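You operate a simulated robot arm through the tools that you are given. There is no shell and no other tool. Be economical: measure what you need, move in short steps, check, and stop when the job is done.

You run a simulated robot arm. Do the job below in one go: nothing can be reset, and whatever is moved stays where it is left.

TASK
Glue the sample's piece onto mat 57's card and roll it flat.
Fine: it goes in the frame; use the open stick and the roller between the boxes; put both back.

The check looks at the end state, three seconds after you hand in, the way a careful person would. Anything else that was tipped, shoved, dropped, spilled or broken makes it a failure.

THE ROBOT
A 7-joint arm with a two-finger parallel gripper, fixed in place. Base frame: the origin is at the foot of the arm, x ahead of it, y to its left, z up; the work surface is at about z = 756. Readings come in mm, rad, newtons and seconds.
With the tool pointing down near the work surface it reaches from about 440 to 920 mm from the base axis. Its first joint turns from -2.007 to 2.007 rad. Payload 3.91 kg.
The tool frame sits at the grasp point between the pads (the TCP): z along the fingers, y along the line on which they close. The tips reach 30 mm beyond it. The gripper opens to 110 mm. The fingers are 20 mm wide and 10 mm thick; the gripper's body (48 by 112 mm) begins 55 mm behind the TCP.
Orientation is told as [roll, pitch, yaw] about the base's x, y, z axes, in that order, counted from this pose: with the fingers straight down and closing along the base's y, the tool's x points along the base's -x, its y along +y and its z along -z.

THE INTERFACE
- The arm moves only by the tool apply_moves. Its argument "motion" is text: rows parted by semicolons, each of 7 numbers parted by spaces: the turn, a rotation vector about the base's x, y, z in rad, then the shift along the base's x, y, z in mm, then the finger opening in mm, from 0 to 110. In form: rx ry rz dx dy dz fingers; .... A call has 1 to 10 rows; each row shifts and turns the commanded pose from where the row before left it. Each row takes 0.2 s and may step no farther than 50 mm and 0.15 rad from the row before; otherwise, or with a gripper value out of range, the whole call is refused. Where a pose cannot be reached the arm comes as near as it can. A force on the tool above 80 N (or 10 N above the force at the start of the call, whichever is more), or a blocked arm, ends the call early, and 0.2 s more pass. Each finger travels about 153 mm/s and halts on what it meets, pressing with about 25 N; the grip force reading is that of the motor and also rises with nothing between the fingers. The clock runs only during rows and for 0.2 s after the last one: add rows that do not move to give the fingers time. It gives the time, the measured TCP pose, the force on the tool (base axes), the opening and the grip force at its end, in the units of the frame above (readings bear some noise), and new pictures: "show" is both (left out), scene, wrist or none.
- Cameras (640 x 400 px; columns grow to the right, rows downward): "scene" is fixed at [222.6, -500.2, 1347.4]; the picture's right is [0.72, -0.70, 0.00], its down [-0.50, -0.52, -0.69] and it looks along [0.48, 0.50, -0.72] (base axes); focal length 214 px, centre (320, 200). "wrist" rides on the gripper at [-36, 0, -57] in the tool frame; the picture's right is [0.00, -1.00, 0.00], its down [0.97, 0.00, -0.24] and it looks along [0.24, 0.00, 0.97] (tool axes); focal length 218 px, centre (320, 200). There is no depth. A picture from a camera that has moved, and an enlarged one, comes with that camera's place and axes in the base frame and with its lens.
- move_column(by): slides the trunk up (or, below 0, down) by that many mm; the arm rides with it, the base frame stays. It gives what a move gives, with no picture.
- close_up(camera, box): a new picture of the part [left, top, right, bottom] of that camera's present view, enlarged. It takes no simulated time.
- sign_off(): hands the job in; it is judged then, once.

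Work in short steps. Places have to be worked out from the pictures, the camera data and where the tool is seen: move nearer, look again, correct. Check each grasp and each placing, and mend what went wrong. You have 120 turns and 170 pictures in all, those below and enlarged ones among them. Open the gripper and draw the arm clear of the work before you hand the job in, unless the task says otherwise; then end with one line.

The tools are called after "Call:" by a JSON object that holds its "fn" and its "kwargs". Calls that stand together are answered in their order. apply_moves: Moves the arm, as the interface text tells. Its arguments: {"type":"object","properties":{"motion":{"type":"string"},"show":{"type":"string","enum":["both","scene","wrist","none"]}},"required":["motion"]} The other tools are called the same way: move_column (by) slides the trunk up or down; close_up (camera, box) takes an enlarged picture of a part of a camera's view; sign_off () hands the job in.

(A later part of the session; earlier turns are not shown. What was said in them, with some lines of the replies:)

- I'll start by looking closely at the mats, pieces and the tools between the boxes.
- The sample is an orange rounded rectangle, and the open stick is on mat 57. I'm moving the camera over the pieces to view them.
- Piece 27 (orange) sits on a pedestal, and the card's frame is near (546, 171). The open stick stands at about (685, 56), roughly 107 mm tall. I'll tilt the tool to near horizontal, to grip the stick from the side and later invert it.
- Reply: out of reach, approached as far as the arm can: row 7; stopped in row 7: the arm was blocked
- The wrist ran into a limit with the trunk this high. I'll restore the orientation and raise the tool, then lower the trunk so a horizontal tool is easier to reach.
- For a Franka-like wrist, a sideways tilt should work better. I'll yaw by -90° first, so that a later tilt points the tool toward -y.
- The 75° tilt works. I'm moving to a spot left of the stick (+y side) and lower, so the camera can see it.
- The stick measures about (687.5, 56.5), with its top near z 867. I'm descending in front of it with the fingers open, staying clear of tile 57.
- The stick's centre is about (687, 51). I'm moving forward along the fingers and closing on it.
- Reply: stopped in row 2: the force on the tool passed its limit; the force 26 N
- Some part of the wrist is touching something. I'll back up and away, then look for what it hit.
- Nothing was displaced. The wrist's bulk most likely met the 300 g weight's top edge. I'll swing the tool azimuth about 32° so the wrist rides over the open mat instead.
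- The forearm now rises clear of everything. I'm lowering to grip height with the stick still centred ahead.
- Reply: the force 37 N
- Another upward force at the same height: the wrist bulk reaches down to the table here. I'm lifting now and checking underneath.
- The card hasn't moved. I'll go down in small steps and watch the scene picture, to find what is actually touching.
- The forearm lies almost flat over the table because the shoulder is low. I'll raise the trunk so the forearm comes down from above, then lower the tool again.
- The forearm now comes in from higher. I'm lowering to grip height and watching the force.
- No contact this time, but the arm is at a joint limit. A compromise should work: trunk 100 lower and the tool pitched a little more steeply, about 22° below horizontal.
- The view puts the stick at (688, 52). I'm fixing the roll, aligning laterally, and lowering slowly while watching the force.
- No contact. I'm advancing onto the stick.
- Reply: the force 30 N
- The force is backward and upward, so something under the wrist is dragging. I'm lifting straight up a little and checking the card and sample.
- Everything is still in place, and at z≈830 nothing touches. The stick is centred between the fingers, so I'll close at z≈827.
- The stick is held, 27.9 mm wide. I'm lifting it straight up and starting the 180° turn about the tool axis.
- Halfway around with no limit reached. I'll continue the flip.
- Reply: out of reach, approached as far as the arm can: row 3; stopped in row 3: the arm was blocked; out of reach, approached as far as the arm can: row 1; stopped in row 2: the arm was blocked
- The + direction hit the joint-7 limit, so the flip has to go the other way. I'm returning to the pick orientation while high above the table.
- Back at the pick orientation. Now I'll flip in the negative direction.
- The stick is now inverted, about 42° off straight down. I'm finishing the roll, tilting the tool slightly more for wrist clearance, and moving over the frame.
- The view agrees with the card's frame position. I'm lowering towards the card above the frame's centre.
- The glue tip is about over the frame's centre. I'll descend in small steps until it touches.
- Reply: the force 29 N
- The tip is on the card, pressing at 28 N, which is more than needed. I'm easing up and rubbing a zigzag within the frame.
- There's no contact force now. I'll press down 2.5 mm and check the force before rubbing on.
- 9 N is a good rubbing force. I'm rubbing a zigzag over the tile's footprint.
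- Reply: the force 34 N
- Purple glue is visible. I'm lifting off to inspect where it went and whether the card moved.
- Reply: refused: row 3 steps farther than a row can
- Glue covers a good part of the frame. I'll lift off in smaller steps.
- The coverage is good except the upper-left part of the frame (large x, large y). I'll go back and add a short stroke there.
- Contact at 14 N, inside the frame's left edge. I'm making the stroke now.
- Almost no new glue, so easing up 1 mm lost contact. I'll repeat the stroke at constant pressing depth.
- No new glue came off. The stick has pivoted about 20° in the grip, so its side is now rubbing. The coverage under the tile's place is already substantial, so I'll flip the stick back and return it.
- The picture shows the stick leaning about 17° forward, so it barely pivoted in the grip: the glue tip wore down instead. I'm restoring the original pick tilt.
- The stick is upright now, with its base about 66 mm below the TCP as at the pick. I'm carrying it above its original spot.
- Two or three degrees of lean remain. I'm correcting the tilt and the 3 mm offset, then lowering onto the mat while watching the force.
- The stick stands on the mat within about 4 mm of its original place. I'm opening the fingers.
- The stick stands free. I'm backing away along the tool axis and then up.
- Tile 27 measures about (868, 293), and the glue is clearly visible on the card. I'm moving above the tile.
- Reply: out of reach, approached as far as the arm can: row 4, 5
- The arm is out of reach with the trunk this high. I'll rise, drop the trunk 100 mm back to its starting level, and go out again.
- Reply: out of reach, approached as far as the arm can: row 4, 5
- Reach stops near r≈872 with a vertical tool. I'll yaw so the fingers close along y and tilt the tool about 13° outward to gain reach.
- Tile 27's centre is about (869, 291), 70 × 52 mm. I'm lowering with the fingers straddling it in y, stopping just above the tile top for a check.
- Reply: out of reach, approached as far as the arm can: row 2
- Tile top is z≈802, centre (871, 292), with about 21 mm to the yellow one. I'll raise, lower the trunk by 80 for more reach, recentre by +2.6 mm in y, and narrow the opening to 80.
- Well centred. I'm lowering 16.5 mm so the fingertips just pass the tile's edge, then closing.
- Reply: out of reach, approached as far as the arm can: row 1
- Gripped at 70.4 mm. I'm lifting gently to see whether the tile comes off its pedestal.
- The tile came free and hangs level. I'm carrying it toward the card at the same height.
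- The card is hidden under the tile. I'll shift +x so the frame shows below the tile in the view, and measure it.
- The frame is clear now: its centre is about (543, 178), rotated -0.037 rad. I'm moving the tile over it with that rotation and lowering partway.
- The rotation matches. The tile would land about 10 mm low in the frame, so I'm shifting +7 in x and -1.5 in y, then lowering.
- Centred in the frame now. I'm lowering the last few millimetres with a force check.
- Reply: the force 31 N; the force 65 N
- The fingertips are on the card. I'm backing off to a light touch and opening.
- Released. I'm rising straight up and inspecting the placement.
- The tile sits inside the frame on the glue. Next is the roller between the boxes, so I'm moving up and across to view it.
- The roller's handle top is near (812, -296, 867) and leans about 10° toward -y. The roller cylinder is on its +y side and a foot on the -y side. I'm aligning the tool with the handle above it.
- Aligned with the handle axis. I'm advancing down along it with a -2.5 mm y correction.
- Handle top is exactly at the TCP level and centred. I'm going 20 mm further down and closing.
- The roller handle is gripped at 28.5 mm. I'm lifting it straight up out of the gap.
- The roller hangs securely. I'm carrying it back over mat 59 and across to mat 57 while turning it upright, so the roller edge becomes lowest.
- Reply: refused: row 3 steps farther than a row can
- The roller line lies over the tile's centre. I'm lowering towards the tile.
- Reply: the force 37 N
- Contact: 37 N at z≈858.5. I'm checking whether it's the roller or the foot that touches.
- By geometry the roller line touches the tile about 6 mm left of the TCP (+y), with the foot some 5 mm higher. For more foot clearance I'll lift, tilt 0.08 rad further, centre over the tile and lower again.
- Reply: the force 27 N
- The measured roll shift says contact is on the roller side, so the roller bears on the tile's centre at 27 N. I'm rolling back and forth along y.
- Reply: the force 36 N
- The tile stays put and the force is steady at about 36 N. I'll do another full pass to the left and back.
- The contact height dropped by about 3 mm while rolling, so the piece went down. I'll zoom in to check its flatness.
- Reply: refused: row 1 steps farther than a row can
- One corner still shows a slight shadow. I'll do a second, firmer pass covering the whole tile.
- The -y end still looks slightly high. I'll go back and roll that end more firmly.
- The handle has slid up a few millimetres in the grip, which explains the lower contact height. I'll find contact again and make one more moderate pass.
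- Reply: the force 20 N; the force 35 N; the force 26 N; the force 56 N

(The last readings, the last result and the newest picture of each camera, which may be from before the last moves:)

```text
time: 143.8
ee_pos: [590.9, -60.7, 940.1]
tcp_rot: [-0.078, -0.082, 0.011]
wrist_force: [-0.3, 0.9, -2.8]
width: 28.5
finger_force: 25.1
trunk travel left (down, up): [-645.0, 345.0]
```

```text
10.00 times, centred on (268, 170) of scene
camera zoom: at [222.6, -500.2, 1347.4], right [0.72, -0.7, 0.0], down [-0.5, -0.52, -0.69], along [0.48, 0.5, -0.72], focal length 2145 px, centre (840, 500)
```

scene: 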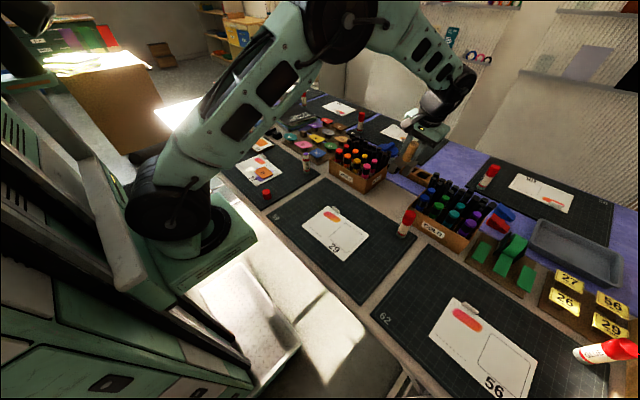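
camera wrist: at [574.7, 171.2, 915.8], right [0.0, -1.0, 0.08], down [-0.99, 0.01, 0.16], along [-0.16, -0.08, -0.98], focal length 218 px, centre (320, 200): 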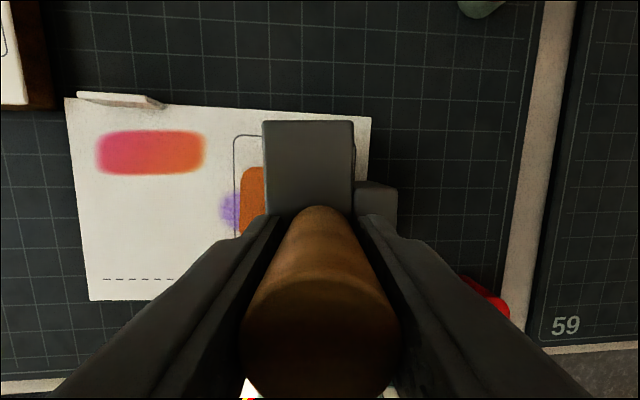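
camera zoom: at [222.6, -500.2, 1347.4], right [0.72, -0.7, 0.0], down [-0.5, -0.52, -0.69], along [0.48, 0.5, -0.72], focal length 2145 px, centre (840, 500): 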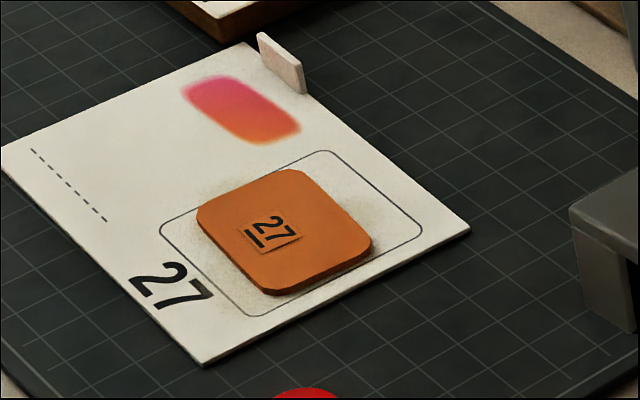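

The purple has turned clear and the piece lies flat in the frame, so the bond looks done. Now I'm returning the roller: carrying it high, back to its resting tilt, above its spot between the boxes.

Call:
{"fn": "apply_moves", "kwargs": {"motion": "0.0633 0 0 10 -38 25 15;0.0633 0 0 10 -38 20 15;0.0633 0 0 10 -38 0 15;0.0633 0 0 10 -40 0 15;0 0 0 10 -40 0 15;0 0 0 10 -37 0 15;0 0 0 40 0 0 15;0 0 0 40 0 0 15;0 0 0 40 0 0 15;0 0 0 40 -1 0 15", "show": "none"}}

Call:
{"fn": "apply_moves", "kwargs": {"motion": "0 0 0 0 0 -30 15;0 0 0 0 0 -30 15;0 0 0 0 0 0 15", "show": "wrist"}}

Call:
{"fn": "close_up", "kwargs": {"camera": "scene", "box": [360, 135, 440, 205]}}

```text
time: 146.0
ee_pos: [810.4, -289.2, 985.5]
tcp_rot: [0.175, -0.085, -0.013]
wrist_force: [-0.1, 0.0, -1.6]
width: 28.4
finger_force: 25.5
trunk travel left (down, up): [-645.0, 345.0]
```

```text
time: 146.8
ee_pos: [812.5, -287.0, 925.7]
tcp_rot: [0.174, -0.084, -0.014]
wrist_force: [0.3, 0.1, -3.4]
width: 28.4
finger_force: 25.1
trunk travel left (down, up): [-645.0, 345.0]
camera wrist: at [843.8, -297.0, 985.1], right [0.0, -0.98, -0.17], down [-0.99, -0.03, 0.15], along [-0.16, 0.17, -0.97], focal length 218 px, centre (320, 200)
```

wrist: 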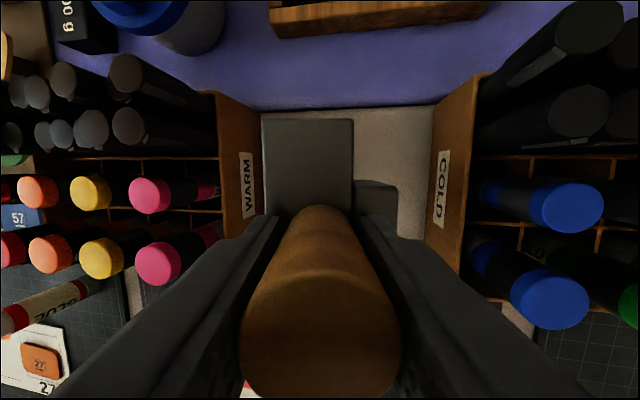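

```text
5.71 times, centred on (400, 170) of scene
camera zoom: at [222.6, -500.2, 1347.4], right [0.72, -0.7, 0.0], down [-0.5, -0.52, -0.69], along [0.48, 0.5, -0.72], focal length 1226 px, centre (-137, 371)
```

zoom: 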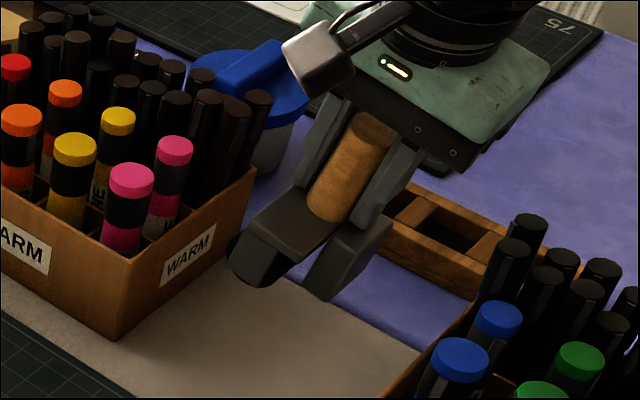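

It hangs properly tilted above the gap. I'm shifting 5.5 mm toward -y and lowering to just above the table.

Call:
{"fn": "apply_moves", "kwargs": {"motion": "0 0 0 -1 -5.5 -25 15;0 0 0 0 0 -25 15;0 0 0 0 0 -20 15;0 0 0 0 0 -6 15;0 0 0 0 0 0 15", "show": "none"}}

Call:
{"fn": "close_up", "kwargs": {"camera": "scene", "box": [360, 155, 440, 205]}}

```text
time: 148.0
ee_pos: [811.1, -294.2, 848.7]
tcp_rot: [0.177, -0.084, -0.014]
wrist_force: [-0.2, -0.4, -2.0]
width: 28.3
finger_force: 24.5
trunk travel left (down, up): [-645.0, 345.0]
```

```text
8.00 times, centred on (400, 180) of scene
camera zoom: at [222.6, -500.2, 1347.4], right [0.72, -0.7, 0.0], down [-0.5, -0.52, -0.69], along [0.48, 0.5, -0.72], focal length 1716 px, centre (-320, 360)
```

zoom: 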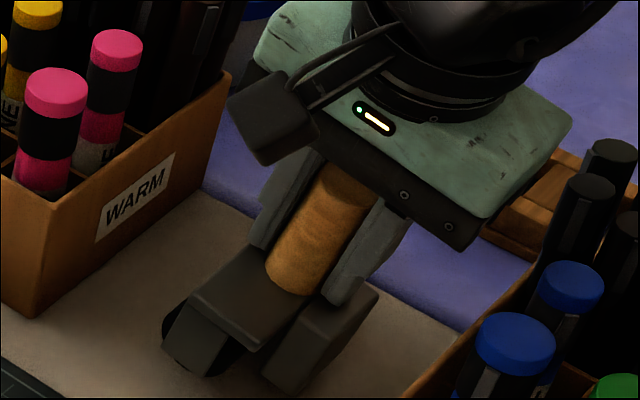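

About 8 mm above the table. I'm lowering stepwise until contact.

Call:
{"fn": "apply_moves", "kwargs": {"motion": "0 0 0 0 1 -3 15;0 0 0 0 0 -2 15;0 0 0 0 0 0 15", "show": "none"}}

Call:
{"fn": "apply_moves", "kwargs": {"motion": "0 0 0 0 0 -2 15;0 0 0 0 0 0 15", "show": "none"}}

Call:
{"fn": "apply_moves", "kwargs": {"motion": "0 0 0 0 0 -1.5 15;0 0 0 0 0 0 15", "show": "none"}}

```text
time: 148.8
ee_pos: [811.4, -292.8, 842.5]
tcp_rot: [0.174, -0.084, -0.016]
wrist_force: [0.0, -0.3, -2.5]
width: 28.3
finger_force: 25.1
trunk travel left (down, up): [-645.0, 345.0]
```

```text
time: 149.4
ee_pos: [812.0, -292.0, 843.0]
tcp_rot: [0.175, -0.083, -0.013]
wrist_force: [0.6, -0.7, -3.0]
width: 28.5
finger_force: 25.4
trunk travel left (down, up): [-645.0, 345.0]
```

```text
time: 150.0
ee_pos: [813.5, -293.1, 840.8]
tcp_rot: [0.174, -0.084, -0.014]
wrist_force: [0.5, 0.4, -3.0]
width: 28.5
finger_force: 25.4
trunk travel left (down, up): [-645.0, 345.0]
```

Call:
{"fn": "apply_moves", "kwargs": {"motion": "0 0 0 -1 0 -1.5 15;0 0 0 0 0 0 15", "show": "none"}}

Call:
{"fn": "apply_moves", "kwargs": {"motion": "0 0 0 0 0 -1.5 15;0 0 0 0 0 0 15", "show": "none"}}

Call:
{"fn": "close_up", "kwargs": {"camera": "scene", "box": [360, 155, 440, 205]}}

```text
time: 150.6
ee_pos: [812.4, -293.3, 840.6]
tcp_rot: [0.174, -0.085, -0.013]
wrist_force: [2.8, 1.1, 7.4]
width: 28.4
finger_force: 24.7
trunk travel left (down, up): [-645.0, 345.0]
```

```text
time: 151.2
ee_pos: [813.6, -292.2, 841.6]
tcp_rot: [0.172, -0.088, -0.012]
wrist_force: [2.5, 1.9, 22.4]
width: 28.4
finger_force: 25.3
trunk travel left (down, up): [-645.0, 345.0]
```

```text
8.00 times, centred on (400, 180) of scene
camera zoom: at [222.6, -500.2, 1347.4], right [0.72, -0.7, 0.0], down [-0.5, -0.52, -0.69], along [0.48, 0.5, -0.72], focal length 1716 px, centre (-320, 360)
```

zoom: 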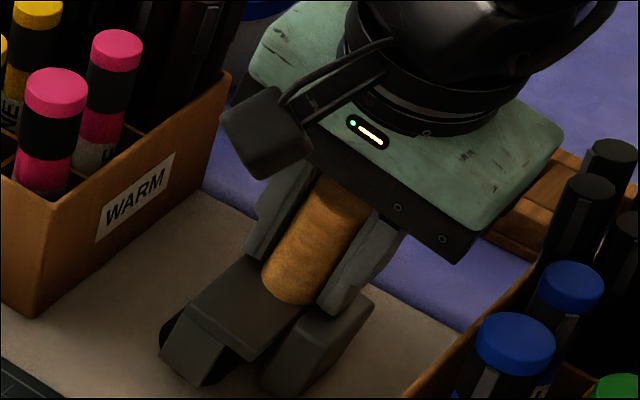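

The roller rests on the table in its original place. I'm relieving the pressure, opening, and withdrawing along the handle axis.

Call:
{"fn": "apply_moves", "kwargs": {"motion": "0 0 0 0 0 2 15;0 0 0 0 0 0 35;0 0 0 0 0 0 55;0 0 0 0 0 0 66;0 0 0 0 0 0 66", "show": "none"}}

Call:
{"fn": "apply_moves", "kwargs": {"motion": "0 0 0 -1.5 -3.5 20 66;0 0 0 -2 -5.5 30 66;0 0 0 -2.5 -7 40 66;0 0 0 0 0 40 66", "show": "both"}}

Call:
{"fn": "close_up", "kwargs": {"camera": "scene", "box": [360, 155, 440, 205]}}

```text
time: 152.4
ee_pos: [810.0, -293.1, 840.5]
tcp_rot: [0.171, -0.084, -0.014]
wrist_force: [-3.0, -1.3, 21.4]
width: 65.3
finger_force: 0.1
trunk travel left (down, up): [-645.0, 345.0]
```

```text
time: 153.4
ee_pos: [805.8, -312.4, 971.6]
tcp_rot: [0.175, -0.084, -0.012]
wrist_force: [-0.1, 0.7, -0.2]
width: 66.1
finger_force: 0.1
trunk travel left (down, up): [-645.0, 345.0]
camera wrist: at [836.8, -320.9, 1029.9], right [0.0, -0.98, -0.17], down [-0.99, -0.03, 0.15], along [-0.16, 0.17, -0.97], focal length 218 px, centre (320, 200)
```

scene: 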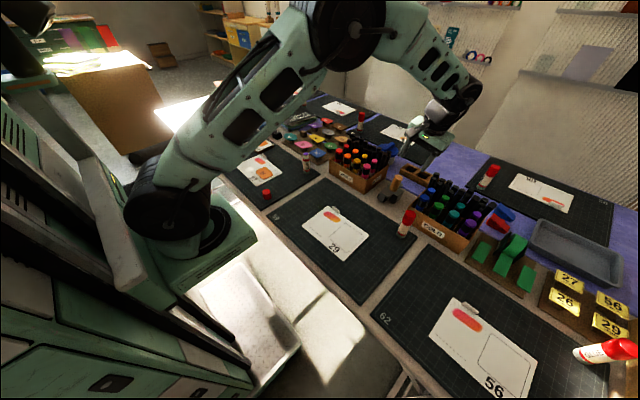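
wrist: 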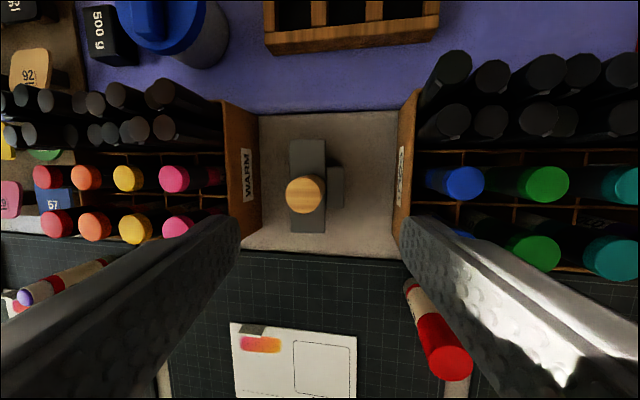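

```text
8.00 times, centred on (400, 180) of scene
camera zoom: at [222.6, -500.2, 1347.4], right [0.72, -0.7, 0.0], down [-0.5, -0.52, -0.69], along [0.48, 0.5, -0.72], focal length 1716 px, centre (-320, 360)
```

zoom: 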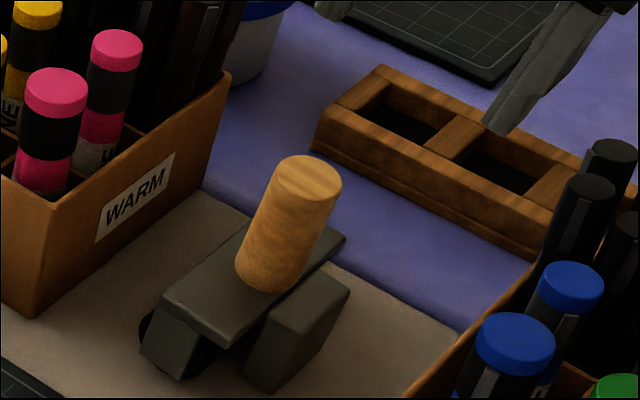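

The roller got dragged about 14 mm to +y as the fingers opened. I'll regrip it higher and set it back at its original spot.

Call:
{"fn": "apply_moves", "kwargs": {"motion": "0 0 0 -2 11 0 66;0 0 0 2.5 5 -30 66;0 0 0 2.5 5.3 -30 66;0 0 0 2.5 5.3 -30 66;0 0 0 1.7 4 -21 66;0 0 0 0 0 0 66", "show": "wrist"}}

Call:
{"fn": "close_up", "kwargs": {"camera": "scene", "box": [360, 155, 440, 205]}}

```text
time: 154.8
ee_pos: [811.0, -278.6, 858.8]
tcp_rot: [0.174, -0.084, -0.014]
wrist_force: [0.3, 0.0, 0.5]
width: 66.0
finger_force: 0.1
trunk travel left (down, up): [-645.0, 345.0]
camera wrist: at [842.6, -287.4, 917.3], right [0.0, -0.98, -0.17], down [-0.99, -0.03, 0.15], along [-0.16, 0.17, -0.97], focal length 218 px, centre (320, 200)
```

wrist: 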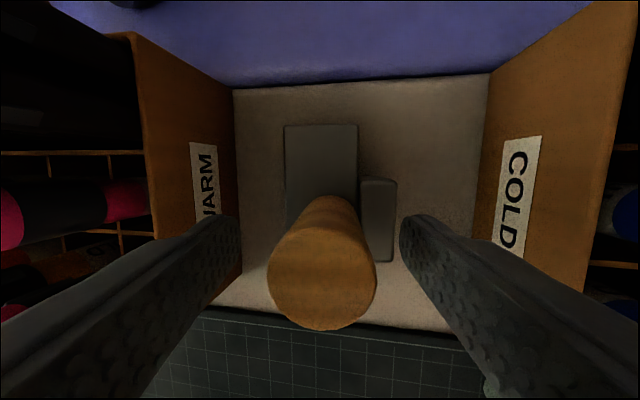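

```text
8.00 times, centred on (400, 180) of scene
camera zoom: at [222.6, -500.2, 1347.4], right [0.72, -0.7, 0.0], down [-0.5, -0.52, -0.69], along [0.48, 0.5, -0.72], focal length 1716 px, centre (-320, 360)
```

zoom: 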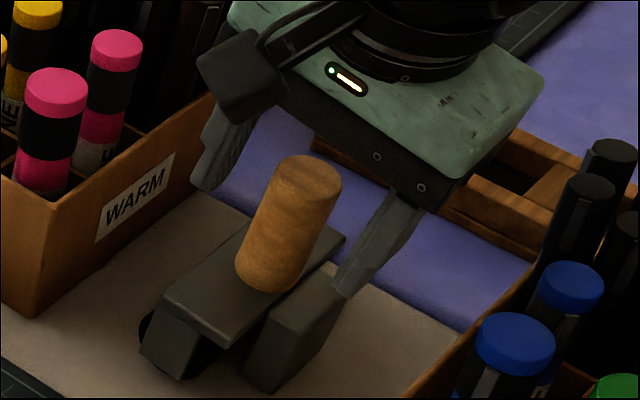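

Centred again; the roller is about 17 mm too far toward +y. I'm closing on the handle, lifting slightly, shifting -17 mm, and lowering.

Call:
{"fn": "apply_moves", "kwargs": {"motion": "0 0 0 0.5 1 -6 66;0 0 0 0 0 0 66;0 0 0 0 0 0 45;0 0 0 0 0 0 28;0 0 0 0 0 0 15;0 0 0 0 0 0 15;0 0 0 0 0 8 15;0 0 0 0 -9 0 15;0 0 0 0 -8 0 15;0 0 0 0 0 0 15", "show": "none"}}

Call:
{"fn": "apply_moves", "kwargs": {"motion": "0 0 0 0 0 -4 15;0 0 0 0 0 -2.5 15;0 0 0 0 0 0 15", "show": "none"}}

Call:
{"fn": "close_up", "kwargs": {"camera": "scene", "box": [360, 155, 440, 205]}}

```text
time: 157.0
ee_pos: [813.4, -293.5, 861.4]
tcp_rot: [0.174, -0.082, -0.012]
wrist_force: [-1.0, -0.7, -2.6]
width: 28.3
finger_force: 25.3
trunk travel left (down, up): [-645.0, 345.0]
```

```text
time: 157.8
ee_pos: [812.2, -296.1, 855.0]
tcp_rot: [0.175, -0.083, -0.012]
wrist_force: [0.0, -0.2, -3.0]
width: 28.3
finger_force: 25.1
trunk travel left (down, up): [-645.0, 345.0]
```

```text
8.00 times, centred on (400, 180) of scene
camera zoom: at [222.6, -500.2, 1347.4], right [0.72, -0.7, 0.0], down [-0.5, -0.52, -0.69], along [0.48, 0.5, -0.72], focal length 1716 px, centre (-320, 360)
```

zoom: 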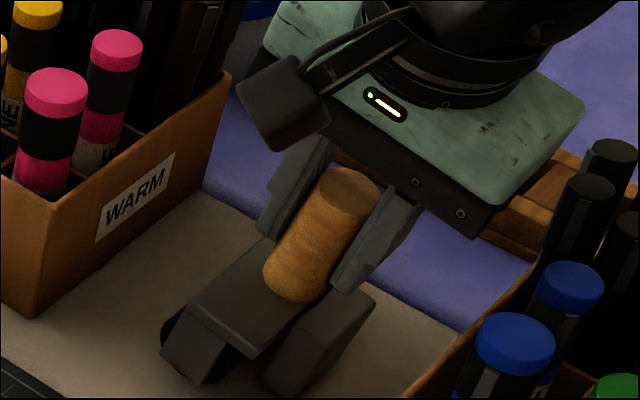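

Call:
{"fn": "apply_moves", "kwargs": {"motion": "0 0 0 0 0 -2 15;0 0 0 0 0 -1 15;0 0 0 0 0 0 15", "show": "none"}}

Call:
{"fn": "apply_moves", "kwargs": {"motion": "0 0 0 0 0 -2 15;0 0 0 0 0 0 15", "show": "none"}}

```text
time: 158.6
ee_pos: [811.8, -295.7, 854.2]
tcp_rot: [0.173, -0.088, -0.015]
wrist_force: [-1.9, -0.2, 16.3]
width: 28.6
finger_force: 24.8
trunk travel left (down, up): [-645.0, 345.0]
```

```text
time: 159.2
ee_pos: [812.2, -293.5, 850.5]
tcp_rot: [0.173, -0.087, -0.014]
wrist_force: [4.0, -2.4, 19.8]
width: 29.0
finger_force: 25.0
trunk travel left (down, up): [-645.0, 345.0]
```

The roller is down. I'm relieving and opening, this time with the fingertips well above the plate.

Call:
{"fn": "apply_moves", "kwargs": {"motion": "0 0 0 0 0 3.5 15;0 0 0 0 0 0 15;0 0 0 0 0 0 34;0 0 0 0 0 0 50;0 0 0 0 0 0 66;0 0 0 0 0 0 66", "show": "none"}}

Call:
{"fn": "close_up", "kwargs": {"camera": "scene", "box": [360, 155, 440, 205]}}

Call:
{"fn": "close_up", "kwargs": {"camera": "wrist", "box": [0, 0, 640, 400]}}

```text
time: 160.6
ee_pos: [812.4, -292.9, 852.6]
tcp_rot: [0.176, -0.085, -0.012]
wrist_force: [0.4, 1.1, 0.8]
width: 66.0
finger_force: 0.1
trunk travel left (down, up): [-645.0, 345.0]
```

```text
8.00 times, centred on (400, 180) of scene
camera zoom: at [222.6, -500.2, 1347.4], right [0.72, -0.7, 0.0], down [-0.5, -0.52, -0.69], along [0.48, 0.5, -0.72], focal length 1716 px, centre (-320, 360)
```

zoom: 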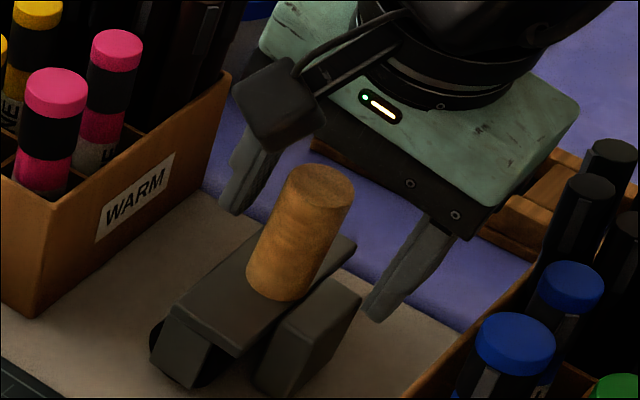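

```text
1.00 times, centred on (320, 200) of wrist
camera zoom: at [843.8, -302.9, 912.1], right [0.0, -0.98, -0.17], down [-0.99, -0.03, 0.15], along [-0.16, 0.17, -0.97], focal length 218 px, centre (320, 200)
```

zoom: 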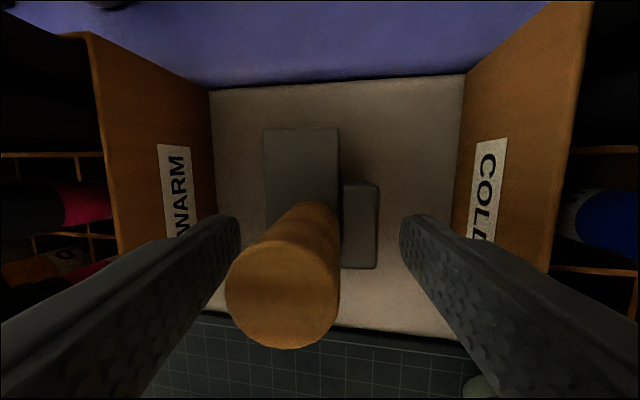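

It settled about 9 mm from its original spot, upright and between the boxes, which is close enough. I'm withdrawing along the handle axis and moving the arm clear.

Call:
{"fn": "apply_moves", "kwargs": {"motion": "0 0 0 -1 -1 20 70;0 0 0 -2 -4 30 75;0 0 0 -3 -5 40 75;0 0 0 0 0 45 80;-0.087 0.04 0 -20 0 20 80;-0.087 0.04 0 -30 0 10 80;0 0 0 -35 0 0 80;0 0 0 -40 0 0 80", "show": "both"}}

Call:
{"fn": "close_up", "kwargs": {"camera": "scene", "box": [225, 110, 433, 240]}}

```text
time: 162.4
ee_pos: [680.6, -305.9, 1017.6]
tcp_rot: [0.001, -0.004, -0.005]
wrist_force: [0.0, -0.6, 0.1]
width: 80.0
finger_force: 0.0
trunk travel left (down, up): [-645.0, 345.0]
camera wrist: at [717.1, -304.6, 1074.8], right [-0.01, -1.0, 0.0], down [-0.97, 0.01, 0.24], along [-0.24, 0.0, -0.97], focal length 218 px, centre (320, 200)
```

scene: 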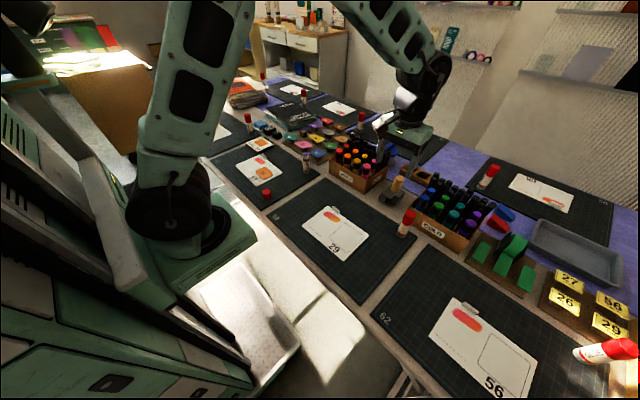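
wrist: 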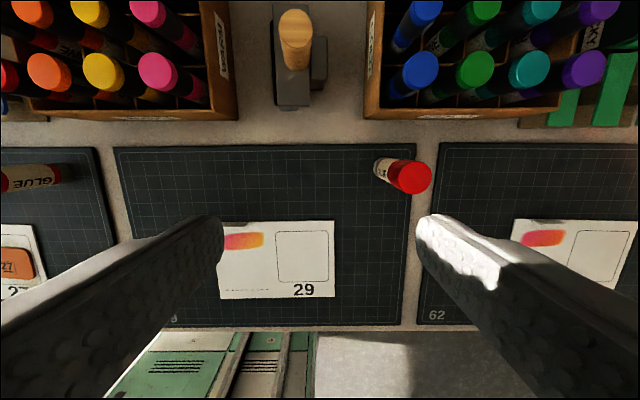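

```text
3.08 times, centred on (329, 175) of scene
camera zoom: at [222.6, -500.2, 1347.4], right [0.72, -0.7, 0.0], down [-0.5, -0.52, -0.69], along [0.48, 0.5, -0.72], focal length 660 px, centre (292, 277)
```

zoom: 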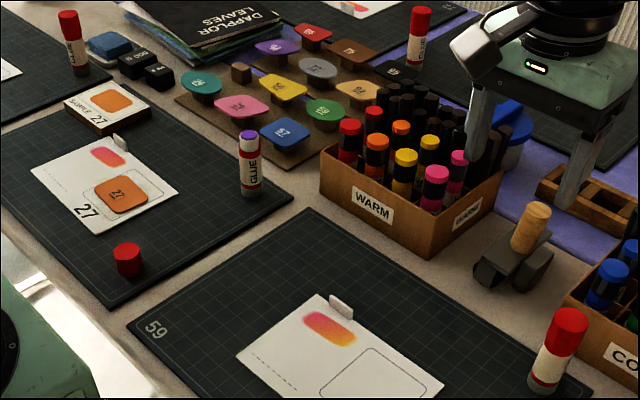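

Everything is in order: the piece lies in mat 57's frame, the open stick and the roller stand in their places, and the arm is clear. I'm handing in.

Call:
{"fn": "sign_off", "kwargs": {}}

```text
The job is handed in.
```

I glued orange piece 27 inside the frame on mat 57's card and rolled it flat; the open stick is back within about 4 mm of its spot and the roller within about 9 mm.
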